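You operate a simulated robot arm through the tools that you are given. There is no shell and no other tool. Be economical: measure what you need, move in short steps, check, and stop when the job is done.

The job below is to be done with a simulated robot arm. You get a single attempt, and the scene is never put back.

TASK
Check the stop key on station seven: start the run, stop it, then lower and pin the box.
Fine: select seven and pull its safety pin; stop before the preset runs are done.

It is judged by the outcome, as a careful person would: the job done as asked, and still so three seconds after it is handed in. It fails if anything else is knocked over, pushed out of place, dropped, spilled or broken.

THE ROBOT
A 7-joint arm with a two-finger gripper, on a carriage that runs on a rail from [-2.273, -0.199] to [0.098, 0.009] (x, y) and turns from -2.618 to 3.176 rad about z. Base frame: it is fixed where the carriage stands at the start and does not move with it; the origin is on the floor, on the carriage's upright axis, x ahead of it, y to its left, z up. Units: m, rad, N and s.
Its first joint turns from -2.601 to 2.601 rad. Places, roughly: down key seven-eight [0.8, 0.5, 0.8]; motor switch seven-eight [0.9, 0.5, 0.9]; preset key seven-eight [0.9, 0.5, 1.1]; reset key seven-eight [0.9, 0.5, 1]; run key seven-eight [0.9, 0.5, 0.8]; safety pin eight [0.4, 0.7, 1.6]; safety pin five [-0.5, 0.6, 1.6]; safety pin seven [0.1, 0.7, 1.2]; safety pin six [-0.2, 0.6, 1.6]; selector seven-eight [0.8, 0.5, 0.9]; something [0.2, 0.7, 0.8]; stop key seven-eight [0.9, 0.5, 0.8]; up key seven-eight [0.7, 0.5, 0.8]; weight box seven [0.2, 0.8, 1.3]. Payload 2.45 kg.
Tool frame: the origin (TCP) lies between the finger pads and is the grasp point; the fingertips stand 0.026 m ahead of it; z points along the fingers, y is the line along which they close. The gripper opens to 0.096 m. The gripper's body begins 0.069 m behind the TCP.
Orientation is that of the tool frame in the base frame, as a unit quaternion [x, y, z, w]. With the fingers straight down and closing along the base's y, the tool's x points along the base's -x, its y along +y and its z along -z.

THE INTERFACE
- The arm moves only by the tool apply_moves. Its argument "deltas" is one flat list of numbers, 6 for each row, row after row: the shift along the tool's x, y, z in cm, then the turn, a rotation vector about the tool's x, y, z in rad. In form: [dx, dy, dz, rx, ry, rz, dx, dy, dz, rx, ry, rz, ...]. A call has 1 to 20 rows; each row is the pose to reach, as a shift and turn from the pose commanded when the call began, along the tool's axes at that moment. "claw" is the finger opening in cm, from 0 to 9.6, set as the call begins (left out, the last holds). Each row takes 0.2 s and may step no farther than 0.05 m and 0.15 rad from the row before; otherwise, or with a gripper value out of range, the whole call is refused. Where a pose cannot be reached the arm comes as near as it can. A force on the tool above 40 N (or 10 N above the force at the start of the call, whichever is more), or a blocked arm, ends the call early, and 0.2 s more pass. The fingers move at their own pace and stop on an object; they squeeze with about 37 N. The grip force told is the motor's: it shows also when the fingers shut on nothing. Time passes only in rows, and 0.2 s behind the last, so rows that repeat a pose let the fingers close. It gives the time, the measured TCP pose, the force on the tool (base axes), the opening and the grip force at its end, in the units of the frame above (readings bear some noise), with the torque about the TCP (base axes, N m) and any sound that the robot's microphone picked up.
- Cameras (640 x 400 px; columns grow to the right, rows downward): "scene" is now at [0.0054, 0.2258, 1.6618]; the picture's right is [0.74, -0.67, 0.00], its down [-0.53, -0.58, -0.62] and it looks along [0.42, 0.46, -0.78] (base axes); focal length 263 px, centre (320, 200). "wrist" rides on the gripper at [0.082, 0.003, -0.098] in the tool frame; the picture's right is [-0.04, 1.00, 0.00], its down [-0.73, -0.03, -0.68] and it looks along [-0.68, -0.03, 0.73] (tool axes); focal length 256 px, centre (320, 200). There is no depth. A picture from a camera that has moved, and an enlarged one, comes with that camera's place and axes in the base frame and with its lens.
- grab_frame(camera): a new picture of that camera. No time passes.
- move_column(by): slides the trunk up (or, below 0, down) by that many m; the arm and the scene camera ride with it, the base frame stays. It gives what a move gives, with no picture.
- drive_base(legs): drives the robot by 1 to 6 legs, each [ahead, left, turn to the left] in m, m and rad, along the robot's own axes; the way and the turn of a leg run together, so that a leg with both is an arc; at most 1.5 m and 3.142 rad a leg. The arm and the cameras ride along, it lands a little off, and it stops where it bumps. It keeps to its track: a leg is cut to what the track allows. It gives what a move gives.
- head_to(pan, tilt): turns the head with the scene camera to pan (to the left, within 2.705 rad either way) and tilt (down, from -0.506 to 1.204), counted from straight ahead of the robot. It gives what a move gives.
- enlarge(camera, box): a new picture of the part [left, top, right, bottom] of that camera's present view, enlarged. No time passes.
- finish_job(): hands the job in; it is judged then, once.

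Work in short steps. Places have to be worked out from the pictures, the camera data and where the tool is seen: move nearer, look again, correct. Check each grasp and each placing, and mend what went wrong. You have 120 turns and 90 pictures in all, those below and enlarged ones among them. Open the gripper and draw the arm clear of the work before you hand the job in, unless the task says otherwise; then end with one line.

The tools are called after ">>>" as name(argument=value, ...) on one line, values as JSON. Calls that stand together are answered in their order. apply_moves: Moves the arm, as the interface text tells. Its arguments: {"type":"object","properties":{"deltas":{"type":"array","items":{"type":"number"}},"claw":{"type":"number"}},"required":["deltas"]} The other tools are called the same way: move_column (by) slides the trunk up or down; drive_base (legs) drives the base; head_to (pan, tilt) turns the head that bears the scene camera; grab_frame (camera) takes a picture; enlarge (camera, box) takes an enlarged picture of a part of a camera's view; finish_job () hands the job in.

At the start:

```text
t: 0.0
ee_pos: [0.5705, 0.5037, 0.9996]
ee_rot: [0.0, 1.0, 0.0, 0.0]
force: [-0.6, 0.0, -0.3]
torque: [0.0, 0.03, -0.01]
grip_width: 0.0965
grip_force: 0.0
trunk travel left (down, up): [-0.675, 0.035]
robot x, y, heading: [-0.0012, 0.0018, -0.002]
head pan, tilt: [0.836, 0.901]
```

scene: 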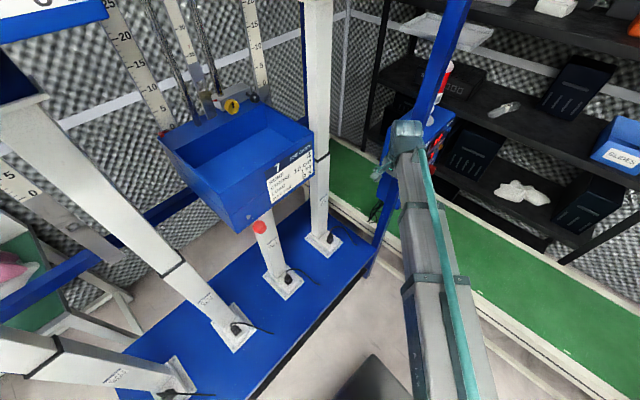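
wrist: 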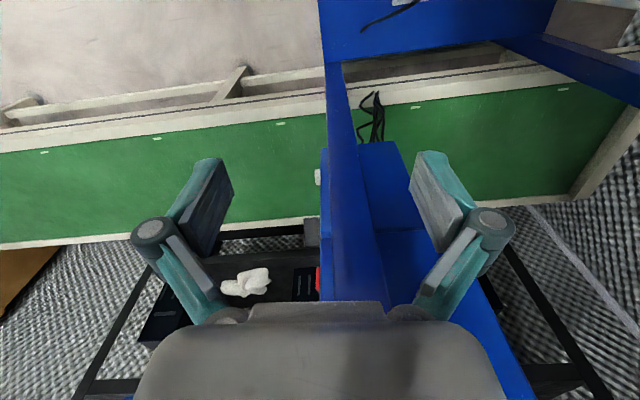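

The arm hides the control panel in the scene view. I'll turn the head toward the weight box and panel to look.

>>> head_to(pan=0.5, tilt=0.6)

>>> grab_frame(camera="scene")

>>> head_to(pan=1.3, tilt=0.5)

>>> grab_frame(camera="scene")

```text
t: 0.8
ee_pos: [0.5709, 0.5041, 0.9997]
ee_rot: [0.0, 1.0, 0.0, -0.001]
force: [0.7, 0.0, 0.1]
torque: [0.0, 0.02, -0.01]
grip_width: 0.0961
grip_force: 0.1
trunk travel left (down, up): [-0.675, 0.035]
robot x, y, heading: [-0.0017, -0.0004, -0.0]
head pan, tilt: [0.499, 0.6]
```

```text
87 pictures are left
camera scene: at [0.0323, 0.2122, 1.6865], right [0.48, -0.88, 0.0], down [-0.5, -0.27, -0.82], along [0.72, 0.4, -0.57], focal length 263 px, centre (320, 200)
```

scene: 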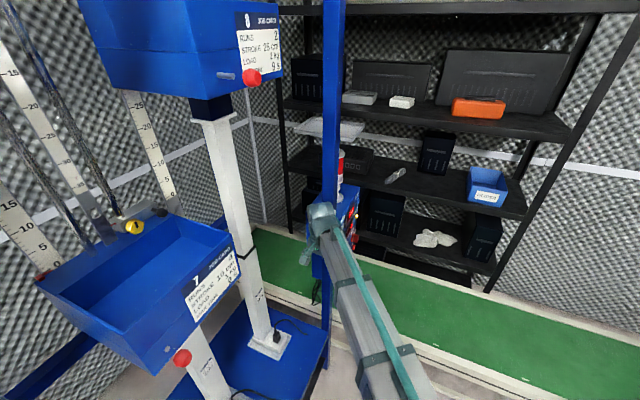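

```text
t: 1.9
ee_pos: [0.5702, 0.5029, 1.0003]
ee_rot: [0.0, 1.0, -0.001, 0.0]
force: [0.2, -0.5, 0.4]
torque: [-0.02, 0.0, 0.02]
grip_width: 0.0959
grip_force: 0.0
trunk travel left (down, up): [-0.675, 0.035]
robot x, y, heading: [0.001, 0.001, 0.002]
head pan, tilt: [1.3, 0.499]
```

```text
86 pictures are left
camera scene: at [-0.0208, 0.2575, 1.6957], right [0.96, -0.27, 0.0], down [-0.13, -0.46, -0.88], along [0.24, 0.85, -0.48], focal length 263 px, centre (320, 200)
```

scene: 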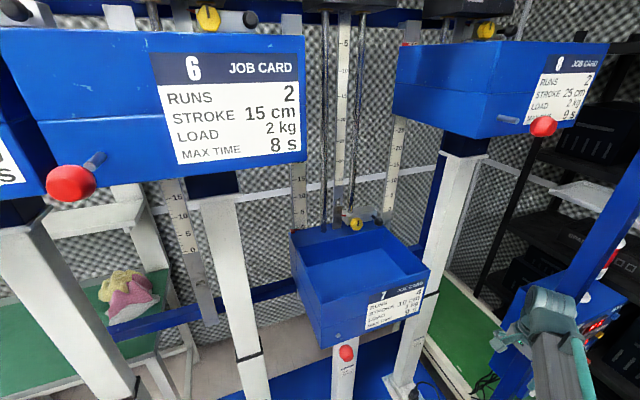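

The job card of seven and the panel need closer views.

>>> enlarge(camera="scene", box=[280, 200, 440, 380])

>>> head_to(pan=0.5, tilt=0.75)

>>> enlarge(camera="scene", box=[260, 60, 420, 260])

```text
2.22 times, centred on (360, 290) of scene
camera zoom: at [-0.0208, 0.2575, 1.6957], right [0.96, -0.27, 0.0], down [-0.13, -0.46, -0.88], along [0.24, 0.85, -0.48], focal length 584 px, centre (231, 0)
```

zoom: 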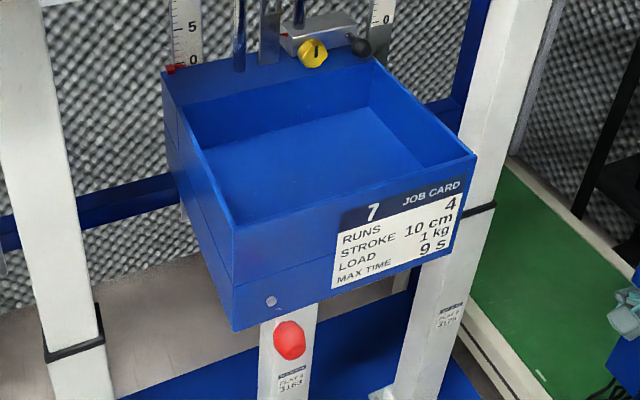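

```text
t: 3.1
ee_pos: [0.5698, 0.5044, 1.0009]
ee_rot: [0.001, 1.0, 0.0, 0.0]
force: [0.4, 0.1, -0.3]
torque: [0.02, 0.0, 0.02]
grip_width: 0.0961
grip_force: 0.0
trunk travel left (down, up): [-0.675, 0.035]
robot x, y, heading: [-0.0004, -0.0039, 0.006]
head pan, tilt: [0.499, 0.75]
```

```text
2.00 times, centred on (340, 160) of scene
camera zoom: at [0.0275, 0.2096, 1.6737], right [0.48, -0.88, 0.0], down [-0.6, -0.33, -0.73], along [0.64, 0.35, -0.68], focal length 525 px, centre (280, 280)
```

zoom: 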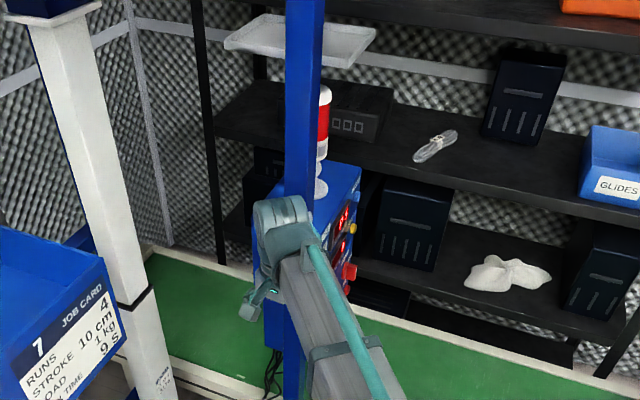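

The panel seems to face −y, behind the arm. I'll swing the tool away in −y to clear the view.

>>> apply_moves(deltas=[0, -4.5, 0, 0, 0, 0, 0, -9, 0, 0, 0, 0, 0, -13.5, 0, 0, 0, 0, 0, -18, 0, 0, 0, 0, 0, -22.5, 0, 0, 0, 0, 0, -27, 0, 0, 0, 0, 0, -31.5, 0, 0, 0, 0, 0, -36, 0, 0, 0, 0, 0, -40, 0, 0, 0, 0, 0, -44, 0, 0, 0, 0])

>>> head_to(pan=0.45, tilt=0.7)

>>> grab_frame(camera="scene")

>>> enlarge(camera="scene", box=[270, 100, 400, 230])

```text
t: 5.3
ee_pos: [0.5716, 0.063, 0.9997]
ee_rot: [0.0, 1.0, 0.0, 0.001]
force: [0.4, -0.5, 0.3]
torque: [0.02, 0.0, 0.0]
grip_width: 0.0957
grip_force: 0.0
trunk travel left (down, up): [-0.675, 0.035]
robot x, y, heading: [0.0011, -0.0006, -0.0]
head pan, tilt: [0.499, 0.75]
```

```text
t: 5.9
ee_pos: [0.5719, 0.0641, 1.0]
ee_rot: [0.001, 1.0, 0.0, 0.0]
force: [-0.2, 0.2, -0.2]
torque: [0.01, 0.01, 0.0]
grip_width: 0.0961
grip_force: 0.1
trunk travel left (down, up): [-0.675, 0.035]
robot x, y, heading: [0.0016, -0.0004, 0.001]
head pan, tilt: [0.45, 0.7]
```

```text
83 pictures are left
camera scene: at [0.0313, 0.2066, 1.678], right [0.44, -0.9, 0.0], down [-0.58, -0.28, -0.76], along [0.69, 0.33, -0.64], focal length 263 px, centre (320, 200)
```

scene: 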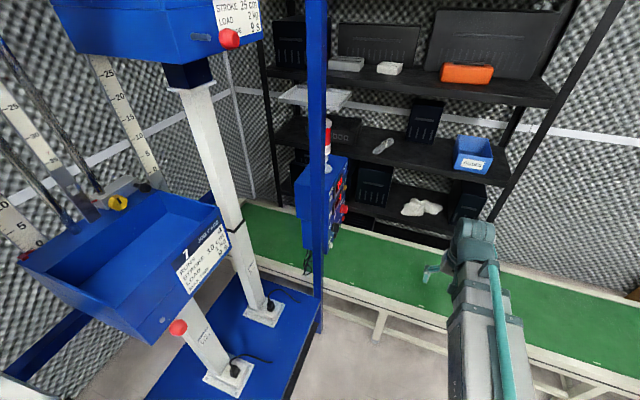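

```text
3.08 times, centred on (335, 165) of scene
camera zoom: at [0.0313, 0.2066, 1.678], right [0.44, -0.9, 0.0], down [-0.58, -0.28, -0.76], along [0.69, 0.33, -0.64], focal length 808 px, centre (274, 308)
```

zoom: 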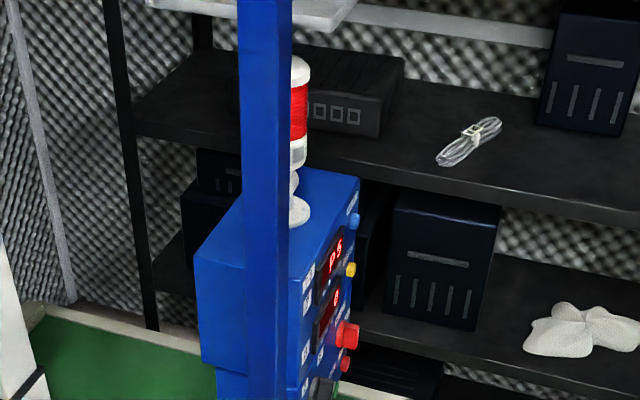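

The panel (x≈0.8, facing −y) is now visible only edge-on. I'll drive slightly ahead, turn the tool to point along +y with its camera above, and look at the panel.

>>> apply_moves(deltas=[-1.2, 0.67, -0.8, -0.0806, 0.0806, 0.0806, -2.4, 1.33, -1.6, -0.1612, 0.1612, 0.1612, -3.6, 2, -2.4, -0.2418, 0.2418, 0.2418, -4.8, 2.67, -3.2, -0.3224, 0.3224, 0.3224, -6, 3.33, -4, -0.403, 0.403, 0.403, -7.2, 4, -4.8, -0.4836, 0.4836, 0.4836, -8.4, 4.67, -5.6, -0.5642, 0.5642, 0.5642, -9.6, 5.33, -6.4, -0.6448, 0.6448, 0.6448, -10.8, 6, -7.2, -0.7254, 0.7254, 0.7254, -12, 6.67, -8, -0.806, 0.806, 0.806, -13.2, 7.33, -8.8, -0.8866, 0.8866, 0.8866, -14.4, 8, -9.6, -0.9672, 0.9672, 0.9672, -15.6, 8.67, -10.4, -1.0478, 1.0478, 1.0478, -16.8, 9.33, -11.2, -1.1284, 1.1284, 1.1284, -18, 10, -12, -1.2092, 1.2092, 1.2092], claw=0)

>>> grab_frame(camera="wrist")

```text
t: 9.1
ee_pos: [0.7498, 0.166, 1.1203]
ee_rot: [-0.5, -0.499, -0.5, 0.5]
force: [-0.1, 0.3, -0.3]
torque: [0.04, 0.02, 0.0]
grip_width: 0.0
grip_force: 28.5
trunk travel left (down, up): [-0.675, 0.035]
robot x, y, heading: [-0.0026, 0.0009, 0.002]
head pan, tilt: [0.45, 0.7]
```

```text
81 pictures are left
camera wrist: at [0.7534, 0.0646, 1.2008], right [1.0, 0.0, -0.04], down [-0.03, -0.68, -0.73], along [-0.03, 0.73, -0.68], focal length 256 px, centre (320, 200)
```

wrist: 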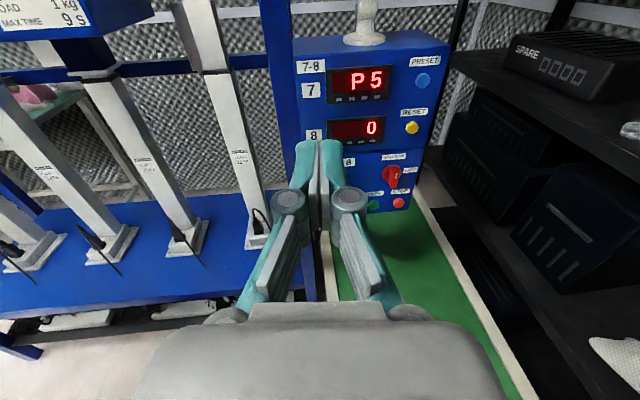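

The panel is in view: two displays for 7 and 8, PRESET (blue), RESET (yellow), a red switch, and keys beneath. I'll enlarge it.

>>> enlarge(camera="wrist", box=[280, 30, 450, 220])

```text
2.11 times, centred on (365, 125) of wrist
camera zoom: at [0.7534, 0.0646, 1.2008], right [1.0, 0.0, -0.04], down [-0.03, -0.68, -0.73], along [-0.03, 0.73, -0.68], focal length 539 px, centre (225, 358)
```

zoom: 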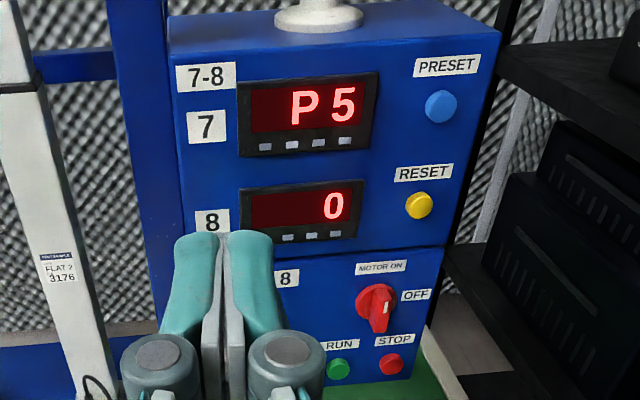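

The 7-display shows "P 5" and 8 shows 0; the lower-left controls are hidden behind the fingers. I'll shift left and down for a full view of the lower keys.

>>> apply_moves(deltas=[-4, -3, 0, 0, 0, 0, -8, -6, 0, 0, 0, 0, -12, -9, 0, 0, 0, 0, -15, -12, 0, 0, 0, 0])

>>> grab_frame(camera="wrist")

>>> enlarge(camera="wrist", box=[330, 30, 530, 180])

```text
t: 10.1
ee_pos: [0.6301, 0.1631, 0.9691]
ee_rot: [-0.5, -0.5, -0.5, 0.5]
force: [-0.6, -0.2, 0.0]
torque: [-0.04, -0.01, 0.01]
grip_width: 0.0001
grip_force: 28.4
trunk travel left (down, up): [-0.675, 0.035]
robot x, y, heading: [-0.0013, 0.0027, 0.0]
head pan, tilt: [0.45, 0.7]
```

```text
79 pictures are left
camera wrist: at [0.6335, 0.0635, 1.0501], right [1.0, 0.0, -0.04], down [-0.03, -0.68, -0.73], along [-0.03, 0.73, -0.68], focal length 256 px, centre (320, 200)
```

wrist: 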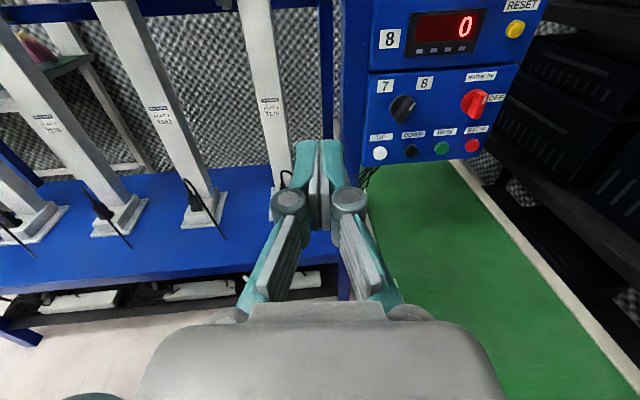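

```text
2.67 times, centred on (430, 105) of wrist
camera zoom: at [0.6335, 0.0635, 1.0501], right [1.0, 0.0, -0.04], down [-0.03, -0.68, -0.73], along [-0.03, 0.73, -0.68], focal length 683 px, centre (27, 453)
```

zoom: 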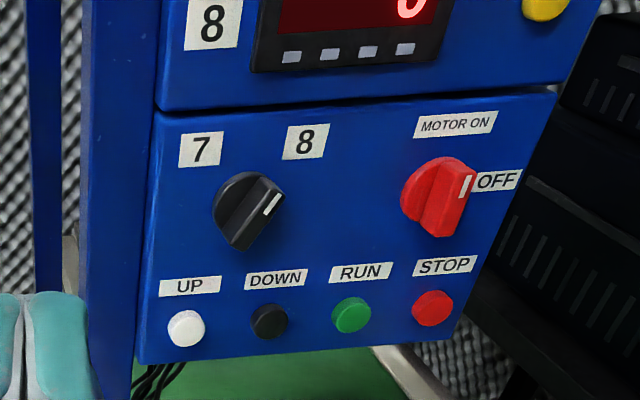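

Selector points at 8, motor at OFF; estimated: UP (.742,.765), DOWN (.803,.767), RUN (.864,.771), STOP (.924,.773), selector (.772,.854), motor (.897,.857) in x,z with panel y≈.51. Now drive back along the rail to inspect pin seven (estimated [0.13,0.595,1.10]).

>>> drive_base(legs=[[-0.5, 0, 0]])

>>> grab_frame(camera="wrist")

```text
t: 13.1
ee_pos: [0.1314, 0.1162, 0.97]
ee_rot: [0.501, 0.499, 0.501, -0.499]
force: [-0.2, -0.7, 0.5]
torque: [0.01, 0.01, 0.02]
grip_width: 0.0003
grip_force: 28.5
trunk travel left (down, up): [-0.675, 0.035]
robot x, y, heading: [-0.4997, -0.0402, -0.004]
head pan, tilt: [0.45, 0.7]
```

```text
77 pictures are left
camera wrist: at [0.1354, 0.0171, 1.0505], right [1.0, 0.0, -0.04], down [-0.03, -0.68, -0.73], along [-0.02, 0.73, -0.68], focal length 256 px, centre (320, 200)
```

wrist: 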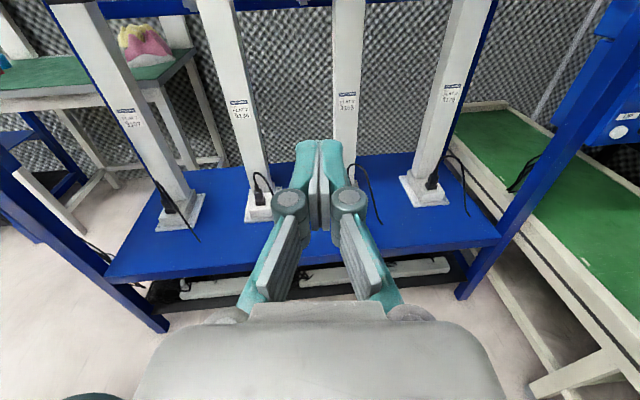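

Raise the tool 28 cm and see the pin.

>>> apply_moves(deltas=[4.5, 0, 0, 0, 0, 0, 9, 0, 0, 0, 0, 0, 13.5, 0, 0, 0, 0, 0, 18, -2, 0, 0, 0, 0, 22.5, -4, 0, 0, 0, 0, 27, -6, 0, 0, 0, 0])

>>> grab_frame(camera="wrist")

>>> enlarge(camera="wrist", box=[240, 0, 440, 140])

```text
t: 14.5
ee_pos: [0.072, 0.1153, 1.2395]
ee_rot: [0.501, 0.499, 0.501, -0.5]
force: [-0.5, -0.2, 0.0]
torque: [-0.03, 0.02, -0.03]
grip_width: 0.0
grip_force: 28.5
trunk travel left (down, up): [-0.675, 0.035]
robot x, y, heading: [-0.4986, -0.0446, -0.003]
head pan, tilt: [0.45, 0.7]
```

```text
76 pictures are left
camera wrist: at [0.0756, 0.0166, 1.322], right [1.0, 0.0, -0.04], down [-0.03, -0.68, -0.73], along [-0.02, 0.73, -0.68], focal length 256 px, centre (320, 200)
```

wrist: 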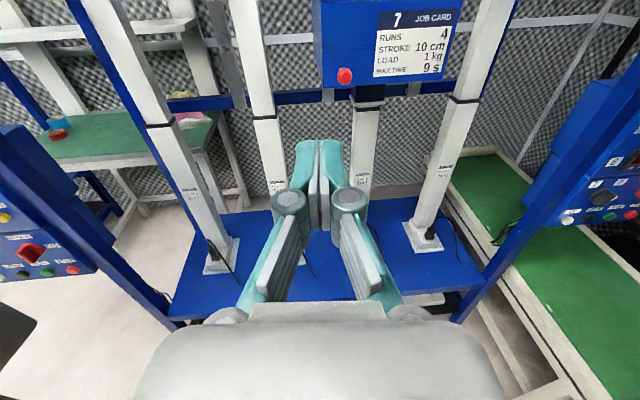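

```text
2.86 times, centred on (340, 70) of wrist
camera zoom: at [0.0756, 0.0166, 1.322], right [1.0, 0.0, -0.04], down [-0.03, -0.68, -0.73], along [-0.02, 0.73, -0.68], focal length 731 px, centre (263, 571)
```

zoom: 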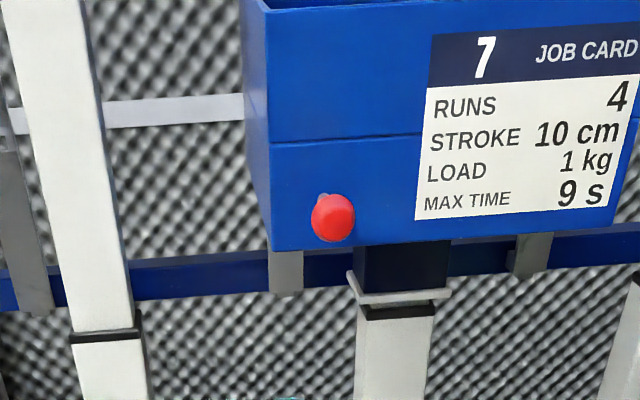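

The pin is a red-knobbed pin in the box's front at about [0.123, 0.562, 1.15], pointing −y. I'll first set the selector and motor with a free gripper, so drive back to the panel.

>>> drive_base(legs=[[0.59, 0.0, 0]])

>>> apply_moves(deltas=[-4.5, 1.5, 0, 0, 0, 0, -9, 3, 0, 0, 0, 0, -13.5, 4.5, 1.5, 0, 0, 0, -18, 5.5, 3, 0, 0, 0, -22.5, 5.5, 4.5, 0, 0, 0, -27, 5.5, 6, 0, 0, 0], claw=6)

>>> grab_frame(camera="wrist")

>>> enlarge(camera="wrist", box=[300, 0, 500, 160])

```text
t: 17.8
ee_pos: [0.6591, 0.1701, 1.2414]
ee_rot: [-0.5, -0.5, -0.499, 0.501]
force: [0.7, -0.5, 0.5]
torque: [0.02, 0.01, 0.04]
grip_width: 0.0002
grip_force: 28.2
trunk travel left (down, up): [-0.675, 0.035]
robot x, y, heading: [0.0863, 0.0058, -0.0]
head pan, tilt: [0.45, 0.7]
```

```text
t: 19.2
ee_pos: [0.7136, 0.229, 0.9681]
ee_rot: [-0.5, -0.5, -0.5, 0.5]
force: [0.3, 0.5, 0.2]
torque: [0.0, -0.02, 0.01]
grip_width: 0.06
grip_force: 0.0
trunk travel left (down, up): [-0.675, 0.035]
robot x, y, heading: [0.0859, 0.0127, -0.003]
head pan, tilt: [0.45, 0.7]
```

```text
74 pictures are left
camera wrist: at [0.7168, 0.1295, 1.0495], right [1.0, 0.0, -0.04], down [-0.03, -0.68, -0.73], along [-0.03, 0.73, -0.68], focal length 256 px, centre (320, 200)
```

wrist: 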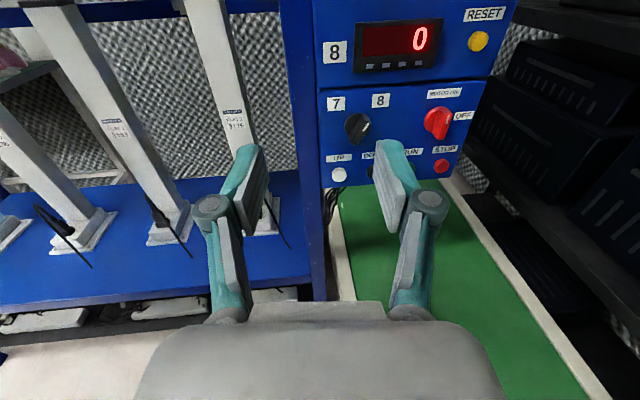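

```text
2.50 times, centred on (400, 80) of wrist
camera zoom: at [0.7168, 0.1295, 1.0495], right [1.0, 0.0, -0.04], down [-0.03, -0.68, -0.73], along [-0.03, 0.73, -0.68], focal length 640 px, centre (120, 500)
```

zoom: 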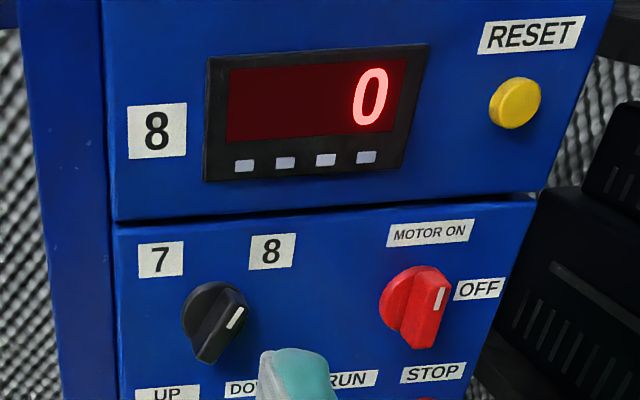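

I need a sharper look at both knobs' handles.

>>> enlarge(camera="wrist", box=[405, 85, 485, 145])

>>> enlarge(camera="wrist", box=[325, 90, 405, 150])

```text
6.67 times, centred on (445, 115) of wrist
camera zoom: at [0.7168, 0.1295, 1.0495], right [1.0, 0.0, -0.04], down [-0.03, -0.68, -0.73], along [-0.03, 0.73, -0.68], focal length 1707 px, centre (-513, 767)
```

zoom: 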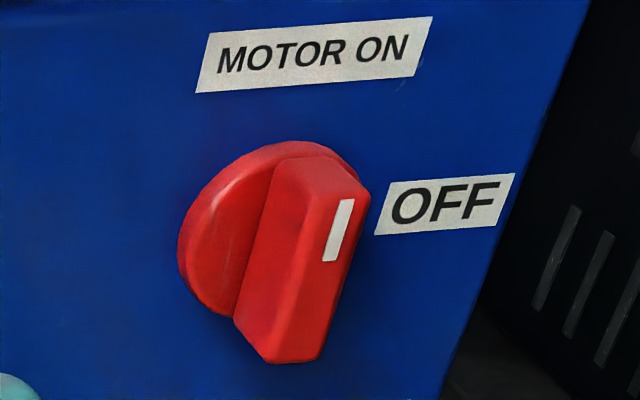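

```text
6.67 times, centred on (365, 120) of wrist
camera zoom: at [0.7168, 0.1295, 1.0495], right [1.0, 0.0, -0.04], down [-0.03, -0.68, -0.73], along [-0.03, 0.73, -0.68], focal length 1707 px, centre (20, 733)
```

zoom: 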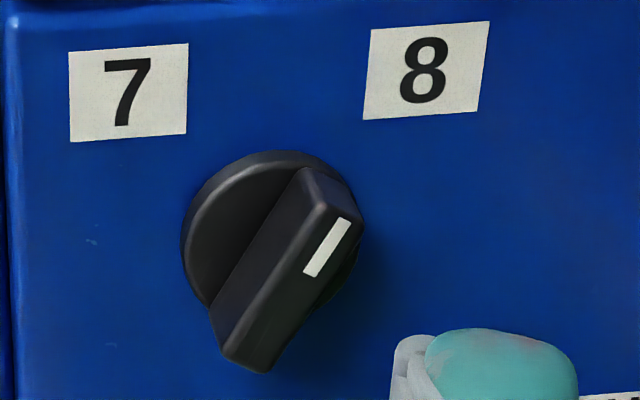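

The motor pointer stands vertically, at MOTOR ON already; the selector's pointer is ~28° clockwise, at 8. I'll go to a standoff in front of the selector (center ≈ [.769, –, .857]), turned 0.5 rad to match its bar.

>>> apply_moves(deltas=[-2.2, 1.1, 2.4, 0, 0, 0.1, -4.4, 2.2, 4.8, 0, 0, 0.2, -6.6, 3.3, 7.2, 0, 0, 0.3, -8.8, 4.4, 9.6, 0, 0, 0.4, -11.1, 5.5, 12, 0, 0, 0.5, -11.1, 5.5, 15, 0, 0, 0.5], claw=5)

>>> grab_frame(camera="wrist")

```text
t: 20.6
ee_pos: [0.7701, 0.3778, 0.861]
ee_rot: [0.609, 0.36, 0.361, -0.608]
force: [-0.6, 0.4, 0.6]
torque: [-0.02, 0.01, 0.03]
grip_width: 0.0497
grip_force: 0.1
trunk travel left (down, up): [-0.675, 0.035]
robot x, y, heading: [0.088, 0.006, 0.001]
head pan, tilt: [0.45, 0.7]
```

```text
70 pictures are left
camera wrist: at [0.8121, 0.2782, 0.9294], right [0.86, 0.0, -0.52], down [-0.38, -0.68, -0.63], along [-0.35, 0.73, -0.58], focal length 256 px, centre (320, 200)
```

wrist: 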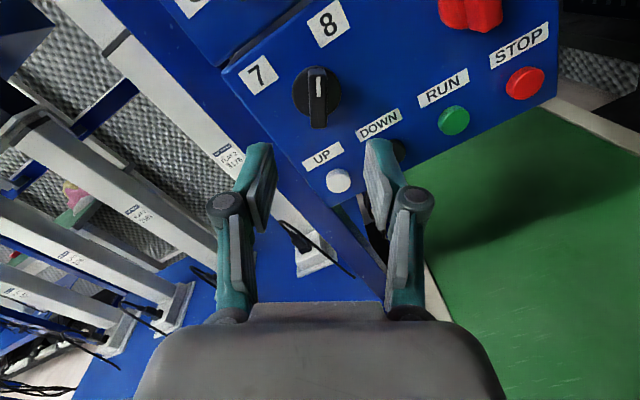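

The bar is aligned with the grip and centred. Advance 9 cm to straddle it.

>>> apply_moves(deltas=[0, 0, 3, 0, 0, 0, 0, 0, 6, 0, 0, 0, 0, 0, 8.8, 0, 0, 0])

>>> grab_frame(camera="wrist")

```text
t: 21.4
ee_pos: [0.7716, 0.4659, 0.8595]
ee_rot: [-0.608, -0.361, -0.361, 0.608]
force: [0.9, -0.6, 0.2]
torque: [0.0, 0.0, 0.01]
grip_width: 0.05
grip_force: 0.0
trunk travel left (down, up): [-0.675, 0.035]
robot x, y, heading: [0.0867, 0.0078, -0.004]
head pan, tilt: [0.45, 0.7]
```

```text
69 pictures are left
camera wrist: at [0.8135, 0.3678, 0.9293], right [0.86, 0.0, -0.51], down [-0.38, -0.68, -0.63], along [-0.35, 0.73, -0.58], focal length 256 px, centre (320, 200)
```

wrist: 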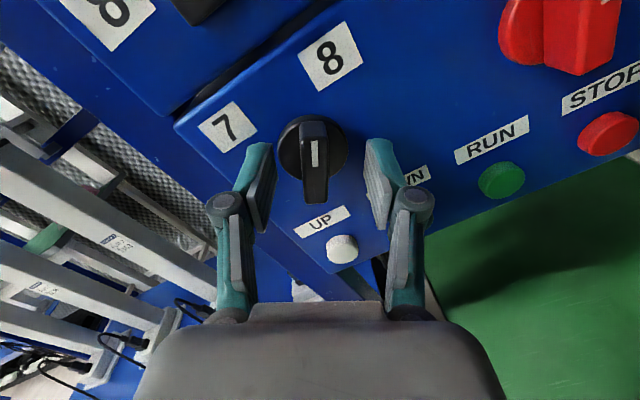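

Bar sits between the fingers; close on it.

>>> apply_moves(deltas=[0, 0, 0, 0, 0, 0, 0, 0, 0, 0, 0, 0, 0, 0, 0, 0, 0, 0], claw=0)

>>> apply_moves(deltas=[0, 0, 0, 0, 0, -0.13, 0, 0, 0, 0, 0, -0.26, 0, 0, 0, 0, 0, -0.39, 0, 0, 0, 0, 0, -0.52, 0, 0, 0, 0, 0, -0.65, 0, 0, 0, 0, 0, -0.78, 0, 0, 0, 0, 0, -0.91, 0, 0, 0, 0, 0, -1.03, 0, 0, 0, 0, 0, -1.06])

>>> grab_frame(camera="wrist")

```text
t: 22.2
ee_pos: [0.7696, 0.4667, 0.8603]
ee_rot: [-0.607, -0.362, -0.36, 0.609]
force: [-12.9, 0.4, 1.9]
torque: [0.61, 0.08, 0.81]
grip_width: 0.0147
grip_force: 40.9
trunk travel left (down, up): [-0.675, 0.035]
robot x, y, heading: [0.0884, 0.0081, -0.002]
head pan, tilt: [0.45, 0.7]
```

```text
t: 24.2
ee_pos: [0.7693, 0.4668, 0.8605]
ee_rot: [0.343, 0.618, 0.619, -0.342]
force: [3.3, 2.3, 15.9]
torque: [0.46, 1.09, 0.84]
grip_width: 0.015
grip_force: 40.7
trunk travel left (down, up): [-0.675, 0.035]
robot x, y, heading: [0.0884, 0.006, -0.0]
head pan, tilt: [0.45, 0.7]
```

```text
68 pictures are left
camera wrist: at [0.7293, 0.3673, 0.9302], right [0.87, 0.0, 0.5], down [0.36, -0.68, -0.64], along [0.34, 0.73, -0.59], focal length 256 px, centre (320, 200)
```

wrist: 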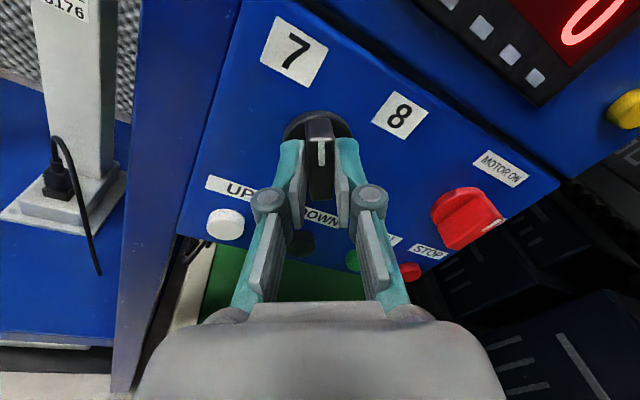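

The selector now points at 7. Release, back off, and re-look at the selector and motor switch.

>>> apply_moves(deltas=[0, 0, 0, 0, 0, 0, 0, 0, 0, 0, 0, 0, 0, 0, -4, 0, 0, 0, 0, 0, -8, 0, 0, 0, 0, 0, -12, 0, 0, 0.13, 0, 0, -14, 0, 0, 0.26, 0, 0, -14, 0, 0, 0.39, 0, 0, -14, 0, 0, 0.52], claw=5)

>>> grab_frame(camera="wrist")

>>> enlarge(camera="wrist", box=[300, 20, 460, 120])

```text
t: 26.0
ee_pos: [0.7702, 0.3271, 0.8582]
ee_rot: [0.491, 0.509, 0.509, -0.491]
force: [-0.3, 0.4, 0.8]
torque: [-0.01, 0.04, 0.01]
grip_width: 0.0499
grip_force: 0.1
trunk travel left (down, up): [-0.675, 0.035]
robot x, y, heading: [0.0891, 0.0077, 0.001]
head pan, tilt: [0.45, 0.7]
```

```text
67 pictures are left
camera wrist: at [0.7694, 0.228, 0.9397], right [1.0, 0.0, 0.0], down [0.0, -0.68, -0.73], along [0.0, 0.73, -0.68], focal length 256 px, centre (320, 200)
```

wrist: 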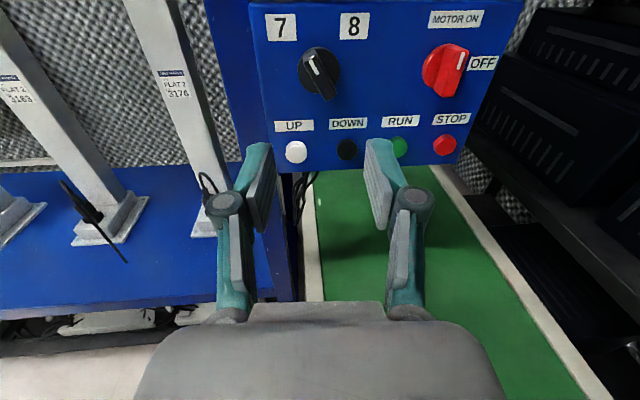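

```text
4.00 times, centred on (380, 70) of wrist
camera zoom: at [0.7694, 0.228, 0.9397], right [1.0, 0.0, 0.0], down [0.0, -0.68, -0.73], along [0.0, 0.73, -0.68], focal length 1024 px, centre (80, 720)
```

zoom: 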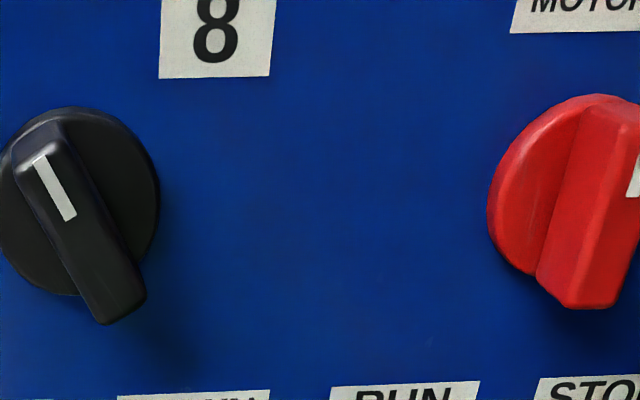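

Selector at 7, motor ON confirmed. Now retract and raise to pin height, then drive back to station seven.

>>> apply_moves(deltas=[0, 0, -4, 0, 0, 0.035, 0, 0, -8, 0, 0, 0.035, 0, 0, -12, 0, 0, 0.035, 4.5, 0, -15, 0, 0, 0.035, 9, 0, -15, 0, 0, 0.035, 13.5, 0, -15, 0, 0, 0.035, 18, 0, -15, 0, 0, 0.035, 22.5, 0, -15, 0, 0, 0.035, 27, 0, -15, 0, 0, 0.035, 29, 0, -15, 0, 0, 0.035], claw=6)

>>> drive_base(legs=[[-0.645, 0, 0]])

>>> grab_frame(camera="wrist")

```text
refused: row 4 steps farther than a row can; nothing moved
```

```text
t: 29.6
ee_pos: [0.1487, 0.2629, 0.8585]
ee_rot: [0.494, 0.506, 0.514, -0.486]
force: [0.2, -0.9, 0.0]
torque: [-0.03, 0.0, -0.03]
grip_width: 0.05
grip_force: 0.0
trunk travel left (down, up): [-0.675, 0.035]
robot x, y, heading: [-0.5395, -0.0491, -0.017]
head pan, tilt: [0.45, 0.7]
```

```text
65 pictures are left
camera wrist: at [0.1473, 0.1636, 0.9399], right [1.0, -0.01, 0.0], down [-0.01, -0.68, -0.73], along [0.01, 0.73, -0.68], focal length 256 px, centre (320, 200)
```

wrist: 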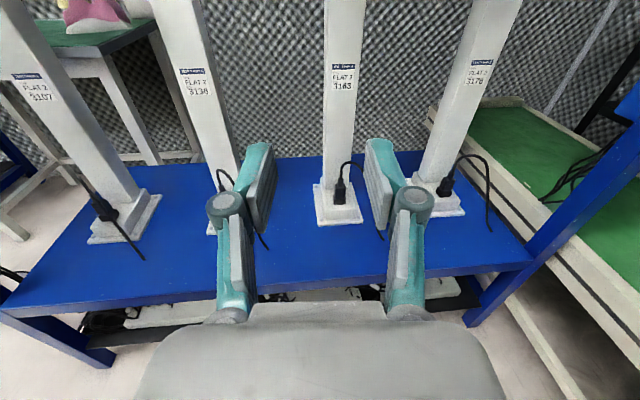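

The move was refused but the drive was harmless. Now raise to pin height at y≈0.26, with small orientation corrections, and look.

>>> apply_moves(deltas=[4.5, 0, 0, 0.017, 0, 0.028, 9, 0, 0, 0.017, 0, 0.028, 13.5, 0, 0, 0.017, 0, 0.028, 18, -1, 0, 0.017, 0, 0.028, 22.5, -2, 0, 0.017, 0, 0.028, 27, -2.6, 0, 0.017, 0, 0.028, 29.1, -2.6, 2, 0.017, 0, 0.028, 29.1, -2.6, 6, 0.017, 0, 0.028], claw=6)

>>> grab_frame(camera="wrist")

```text
t: 31.4
ee_pos: [0.111, 0.3236, 1.1495]
ee_rot: [0.497, 0.503, 0.502, -0.497]
force: [0.0, 1.2, -0.4]
torque: [0.01, -0.01, -0.01]
grip_width: 0.0598
grip_force: 0.1
trunk travel left (down, up): [-0.675, 0.035]
robot x, y, heading: [-0.539, -0.0424, -0.019]
head pan, tilt: [0.45, 0.7]
```

```text
64 pictures are left
camera wrist: at [0.1133, 0.2251, 1.2303], right [1.0, 0.0, -0.03], down [-0.02, -0.68, -0.73], along [-0.02, 0.73, -0.68], focal length 256 px, centre (320, 200)
```

wrist: 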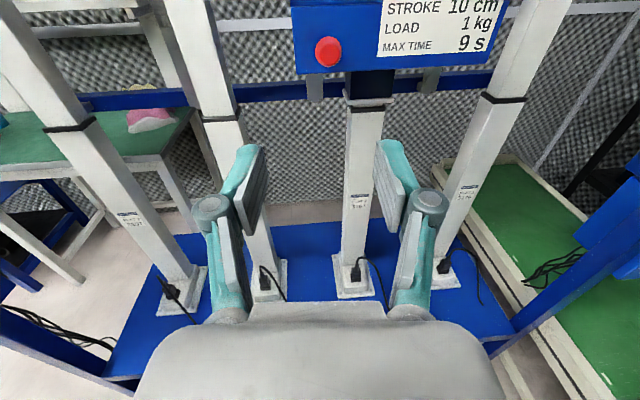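

Knob now triangulates to about [0.120, 0.55, 1.155]. Move up to ~10 cm short, and check.

>>> apply_moves(deltas=[0.5, 0.9, 4, 0, 0, 0, 0.5, 0.9, 8, 0, 0, 0, 0.5, 0.9, 11, 0, 0, 0])

>>> grab_frame(camera="wrist")

```text
t: 32.1
ee_pos: [0.1181, 0.4328, 1.1539]
ee_rot: [0.497, 0.503, 0.503, -0.497]
force: [0.1, -1.0, 0.6]
torque: [0.01, 0.04, 0.01]
grip_width: 0.0601
grip_force: 0.1
trunk travel left (down, up): [-0.675, 0.035]
robot x, y, heading: [-0.5379, -0.0432, -0.011]
head pan, tilt: [0.45, 0.7]
```

```text
63 pictures are left
camera wrist: at [0.1214, 0.3334, 1.234], right [1.0, 0.0, -0.03], down [-0.02, -0.68, -0.73], along [-0.02, 0.73, -0.68], focal length 256 px, centre (320, 200)
```

wrist: 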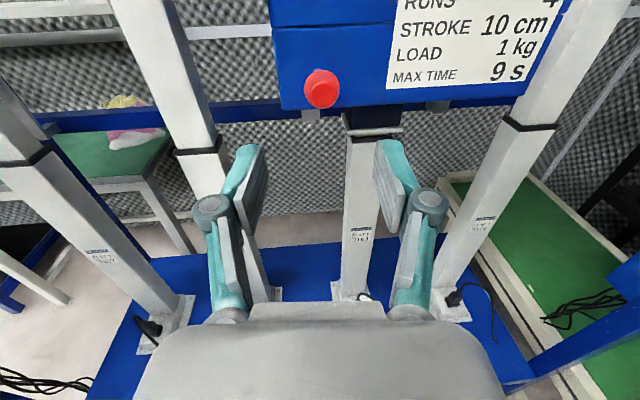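

Knob centre ≈ [0.1207, 0.55, 1.157], diameter ≈ 3 cm. Advance onto it and close.

>>> apply_moves(deltas=[0.3, 0.25, 4, 0, 0, 0, 0.3, 0.25, 8, 0, 0, 0, 0.3, 0.25, 11.2, 0, 0, 0])

>>> grab_frame(camera="wrist")

```text
t: 33.0
ee_pos: [0.1208, 0.5453, 1.156]
ee_rot: [0.496, 0.504, 0.502, -0.497]
force: [-1.1, 0.2, 0.1]
torque: [0.02, 0.01, -0.03]
grip_width: 0.06
grip_force: 0.0
trunk travel left (down, up): [-0.675, 0.035]
robot x, y, heading: [-0.5318, -0.0456, -0.016]
head pan, tilt: [0.45, 0.7]
```

```text
62 pictures are left
camera wrist: at [0.1242, 0.4467, 1.2368], right [1.0, 0.0, -0.03], down [-0.02, -0.68, -0.73], along [-0.02, 0.73, -0.68], focal length 256 px, centre (320, 200)
```

wrist: 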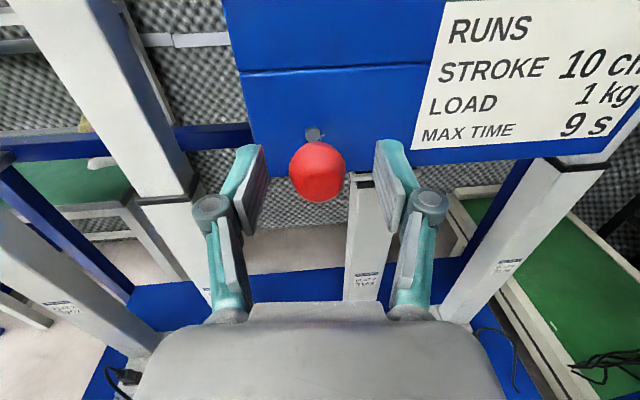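

Knob lies between the fingers with shaft visible behind. Nudge 0.7 cm forward and close.

>>> apply_moves(deltas=[0, 0, 0.7, 0, 0, 0])

>>> apply_moves(deltas=[0, 0, 0, 0, 0, 0, 0, 0, 0, 0, 0, 0, 0, 0, 0, 0, 0, 0], claw=0)

>>> grab_frame(camera="wrist")

```text
t: 33.4
ee_pos: [0.121, 0.5518, 1.1561]
ee_rot: [0.496, 0.504, 0.502, -0.498]
force: [-0.1, -0.2, -0.1]
torque: [0.03, -0.02, -0.01]
grip_width: 0.0601
grip_force: 0.1
trunk travel left (down, up): [-0.675, 0.035]
robot x, y, heading: [-0.5377, -0.0434, -0.012]
head pan, tilt: [0.45, 0.7]
```

```text
t: 34.1
ee_pos: [0.1185, 0.5519, 1.1564]
ee_rot: [0.496, 0.504, 0.502, -0.498]
force: [-7.9, -1.4, -3.3]
torque: [0.08, -0.01, 1.21]
grip_width: 0.032
grip_force: 45.2
trunk travel left (down, up): [-0.675, 0.035]
robot x, y, heading: [-0.5395, -0.0482, -0.012]
head pan, tilt: [0.45, 0.7]
```

```text
61 pictures are left
camera wrist: at [0.1229, 0.4534, 1.2372], right [1.0, 0.0, -0.03], down [-0.02, -0.68, -0.73], along [-0.02, 0.73, -0.68], focal length 256 px, centre (320, 200)
```

wrist: 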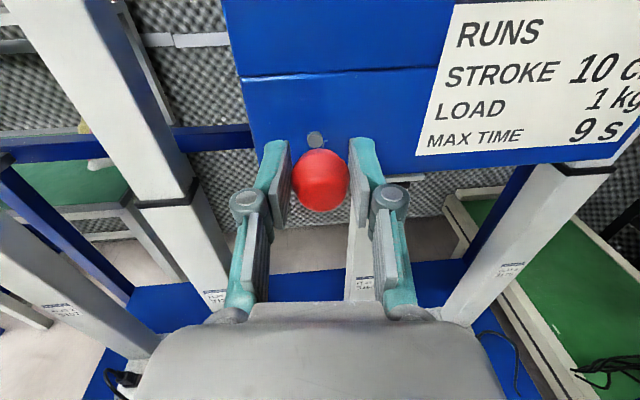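

Gripped at 3.2 cm. Relieve the sideways load by 2.5 mm, then pull straight out (−y).

>>> apply_moves(deltas=[0, -0.25, 0, 0, 0, 0, 0, -0.25, -1.5, 0, 0, 0, 0, -0.25, -3, 0, 0, 0])

>>> grab_frame(camera="wrist")

```text
t: 35.0
ee_pos: [0.1231, 0.5228, 1.1562]
ee_rot: [0.498, 0.503, 0.503, -0.496]
force: [6.9, 5.1, 1.5]
torque: [-0.2, -0.14, 0.97]
grip_width: 0.0321
grip_force: 45.2
trunk travel left (down, up): [-0.675, 0.035]
robot x, y, heading: [-0.5403, -0.0496, -0.016]
head pan, tilt: [0.45, 0.7]
```

```text
60 pictures are left
camera wrist: at [0.1249, 0.4232, 1.2372], right [1.0, 0.0, -0.03], down [-0.02, -0.68, -0.73], along [-0.02, 0.73, -0.68], focal length 256 px, centre (320, 200)
```

wrist: 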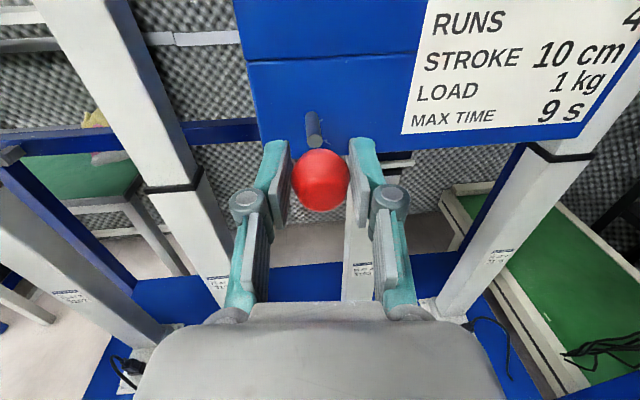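

The pin is sliding out. Continue pulling.

>>> apply_moves(deltas=[0, 0, -1.5, 0, 0, 0, 0, 0, -3, 0, 0, 0, 0, 0, -4.5, 0, 0, 0, 0, 0, -6, 0, 0, 0])

>>> grab_frame(camera="wrist")

```text
t: 35.4
ee_pos: [0.123, 0.5174, 1.1548]
ee_rot: [0.496, 0.504, 0.501, -0.499]
force: [4.7, 20.5, -1.8]
torque: [-0.97, -0.07, 0.89]
grip_width: 0.0319
grip_force: 45.0
trunk travel left (down, up): [-0.675, 0.035]
robot x, y, heading: [-0.5368, -0.0454, -0.013]
head pan, tilt: [0.45, 0.7]
stopped in row 2: the force on the tool passed its limit at 61 N (the readings are from after the stop); the commanded pose is now the measured one
```

```text
59 pictures are left
camera wrist: at [0.1256, 0.4189, 1.2361], right [1.0, 0.0, -0.03], down [-0.02, -0.68, -0.73], along [-0.02, 0.73, -0.68], focal length 256 px, centre (320, 200)
```

wrist: 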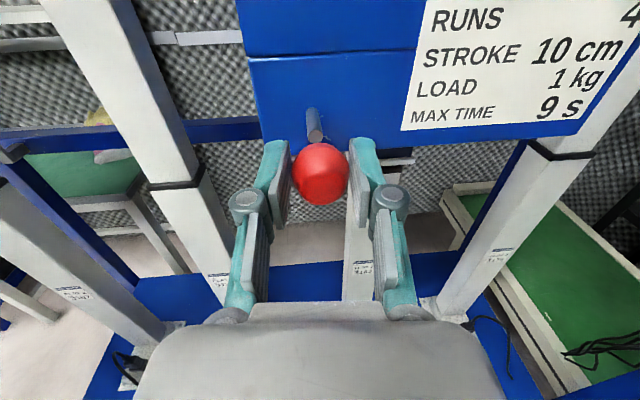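

It hit an end stop at 3.5 cm, so the pin is a captive plunger, now fully out. Release it and see whether it stays.

>>> apply_moves(deltas=[0, 0, 0.2, 0, 0, 0, 0, 0, 0.2, 0, 0, 0, 0, 0, 0.2, 0, 0, 0], claw=6)

>>> apply_moves(deltas=[0, 0, -4, 0, 0, 0, 0, 0, -8, 0, 0, 0, 0, 0, -8, 0, 0, 0])

>>> grab_frame(camera="wrist")

```text
t: 36.2
ee_pos: [0.1223, 0.5149, 1.1581]
ee_rot: [0.496, 0.502, 0.504, -0.498]
force: [-0.7, -0.3, -0.1]
torque: [-0.01, 0.03, -0.01]
grip_width: 0.0597
grip_force: 0.0
trunk travel left (down, up): [-0.675, 0.035]
robot x, y, heading: [-0.5373, -0.0493, -0.016]
head pan, tilt: [0.45, 0.7]
```

```text
t: 37.0
ee_pos: [0.1227, 0.4356, 1.1574]
ee_rot: [0.497, 0.501, 0.503, -0.498]
force: [-1.0, -0.1, -0.3]
torque: [-0.01, -0.01, -0.02]
grip_width: 0.0603
grip_force: 0.1
trunk travel left (down, up): [-0.675, 0.035]
robot x, y, heading: [-0.5367, -0.0482, -0.012]
head pan, tilt: [0.45, 0.7]
```

```text
58 pictures are left
camera wrist: at [0.1257, 0.3348, 1.2382], right [1.0, 0.0, -0.03], down [-0.02, -0.68, -0.74], along [-0.02, 0.74, -0.68], focal length 256 px, centre (320, 200)
```

wrist: 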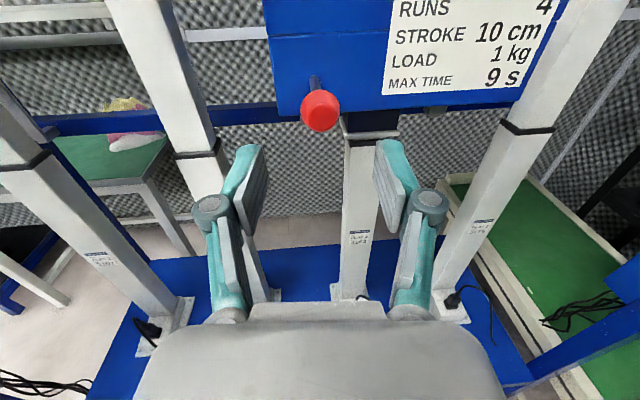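

The pin stays out. Retract, close the fingers, and drive back to the panel.

>>> apply_moves(deltas=[0, 0, -4.5, 0, 0, 0, 0, 0, -9, 0, 0, 0, 0, 0, -13.5, 0, 0, 0, 0, 0, -18, 0, 0, 0, 0, 0, -22, 0, 0, 0], claw=0)

>>> drive_base(legs=[[0.63, 0.0, 0.013]])

>>> head_to(pan=0.95, tilt=0.6)

>>> grab_frame(camera="scene")

```text
t: 38.2
ee_pos: [0.1222, 0.214, 1.1554]
ee_rot: [0.496, 0.502, 0.504, -0.498]
force: [-0.9, 0.1, -0.4]
torque: [-0.02, -0.01, -0.04]
grip_width: 0.0
grip_force: 28.2
trunk travel left (down, up): [-0.675, 0.035]
robot x, y, heading: [-0.538, -0.0463, -0.012]
head pan, tilt: [0.45, 0.7]
```

```text
t: 41.7
ee_pos: [0.7473, 0.2788, 1.1557]
ee_rot: [0.492, 0.506, 0.5, -0.502]
force: [0.4, -0.4, 0.1]
torque: [0.02, 0.0, 0.01]
grip_width: 0.0
grip_force: 29.2
trunk travel left (down, up): [-0.675, 0.035]
robot x, y, heading: [0.094, 0.0041, 0.003]
head pan, tilt: [0.45, 0.7]
```

```text
t: 42.7
ee_pos: [0.7485, 0.2788, 1.1553]
ee_rot: [0.493, 0.505, 0.501, -0.501]
force: [0.0, -0.3, 0.1]
torque: [0.01, 0.0, -0.01]
grip_width: 0.0
grip_force: 29.0
trunk travel left (down, up): [-0.675, 0.035]
robot x, y, heading: [0.0918, 0.0097, 0.0]
head pan, tilt: [0.949, 0.6]
```

```text
57 pictures are left
camera scene: at [0.0986, 0.2497, 1.6866], right [0.81, -0.58, 0.0], down [-0.33, -0.46, -0.82], along [0.48, 0.67, -0.57], focal length 263 px, centre (320, 200)
```

scene: 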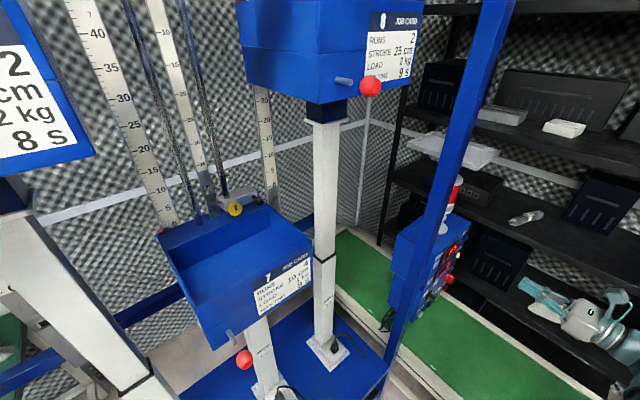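

The box sits at the bottom with its pin out. Now move to a standoff before RUN (≈[.864, .41, .770]).

>>> apply_moves(deltas=[-4.5, 1.2, 0, 0, 0, 0, -9, 2.4, 0, 0, 0, 0, -13.5, 3.6, 0, 0, 0, 0, -18, 4.8, 0, 0, 0, 0, -22.5, 6, 0, 0, 0, 0, -27, 7.2, 0, 0, 0, 0, -31, 8.6, 1, 0, 0, 0, -35, 10, 4, 0, 0, 0, -38.5, 11.6, 7, 0, 0, 0, -38.5, 11.6, 11, 0, 0, 0])

>>> grab_frame(camera="wrist")

```text
refused: row 8 steps farther than a row can; nothing moved
```

```text
56 pictures are left
camera wrist: at [0.7519, 0.1789, 1.2361], right [1.0, 0.01, -0.03], down [-0.01, -0.68, -0.74], along [-0.03, 0.74, -0.68], focal length 256 px, centre (320, 200)
```

wrist: 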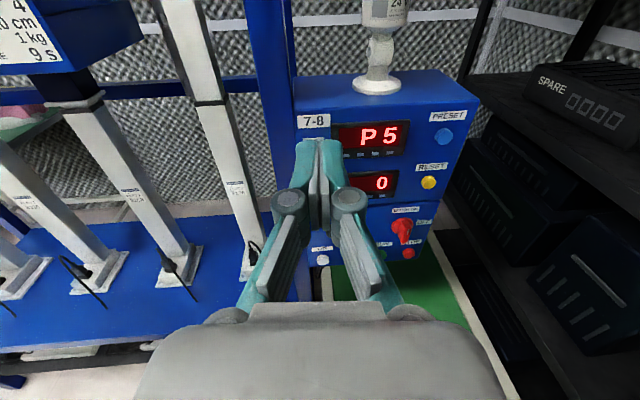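

One step was too long; retry with smaller ones.

>>> apply_moves(deltas=[-4.5, 1.2, 0, 0, 0, 0, -9, 2.4, 0, 0, 0, 0, -13.5, 3.6, 0, 0, 0, 0, -18, 4.8, 0, 0, 0, 0, -22.5, 6, 0, 0, 0, 0, -27, 7.2, 0, 0, 0, 0, -31, 8.6, 0, 0, 0, 0, -35, 10, 0, 0, 0, 0, -38.5, 11.6, 2, 0, 0, 0, -38.5, 11.6, 6, 0, 0, 0, -38.5, 11.6, 10, 0, 0, 0])

>>> grab_frame(camera="wrist")

```text
t: 45.1
ee_pos: [0.864, 0.3812, 0.7719]
ee_rot: [0.493, 0.505, 0.5, -0.501]
force: [-0.1, -0.8, 0.1]
torque: [-0.01, -0.01, -0.01]
grip_width: 0.0
grip_force: 28.3
trunk travel left (down, up): [-0.675, 0.035]
robot x, y, heading: [0.0925, 0.0111, -0.002]
head pan, tilt: [0.949, 0.6]
```

```text
55 pictures are left
camera wrist: at [0.8694, 0.2816, 0.8524], right [1.0, 0.01, -0.03], down [-0.01, -0.68, -0.74], along [-0.03, 0.74, -0.68], focal length 256 px, centre (320, 200)
```

wrist: 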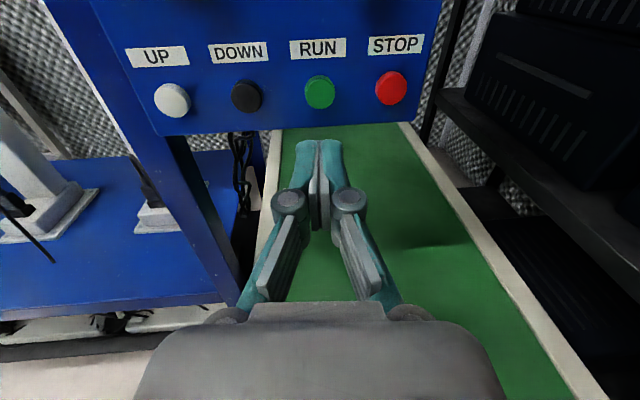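

RUN is centred ahead at ≈[.8635, .497, .775]. Press it gently and back off.

>>> apply_moves(deltas=[0.3, 0, 4, 0, 0, 0, 0.3, 0, 7.5, 0, 0, 0, 0.3, 0, 8.5, 0, 0, 0, 0.3, 0, 9.2, 0, 0, 0])

```text
t: 46.1
ee_pos: [0.8625, 0.4725, 0.7754]
ee_rot: [0.493, 0.505, 0.501, -0.501]
force: [-0.4, 0.0, -0.3]
torque: [0.03, 0.01, 0.01]
grip_width: 0.0
grip_force: 27.7
trunk travel left (down, up): [-0.675, 0.035]
robot x, y, heading: [0.0929, 0.0072, 0.003]
head pan, tilt: [0.949, 0.6]
```

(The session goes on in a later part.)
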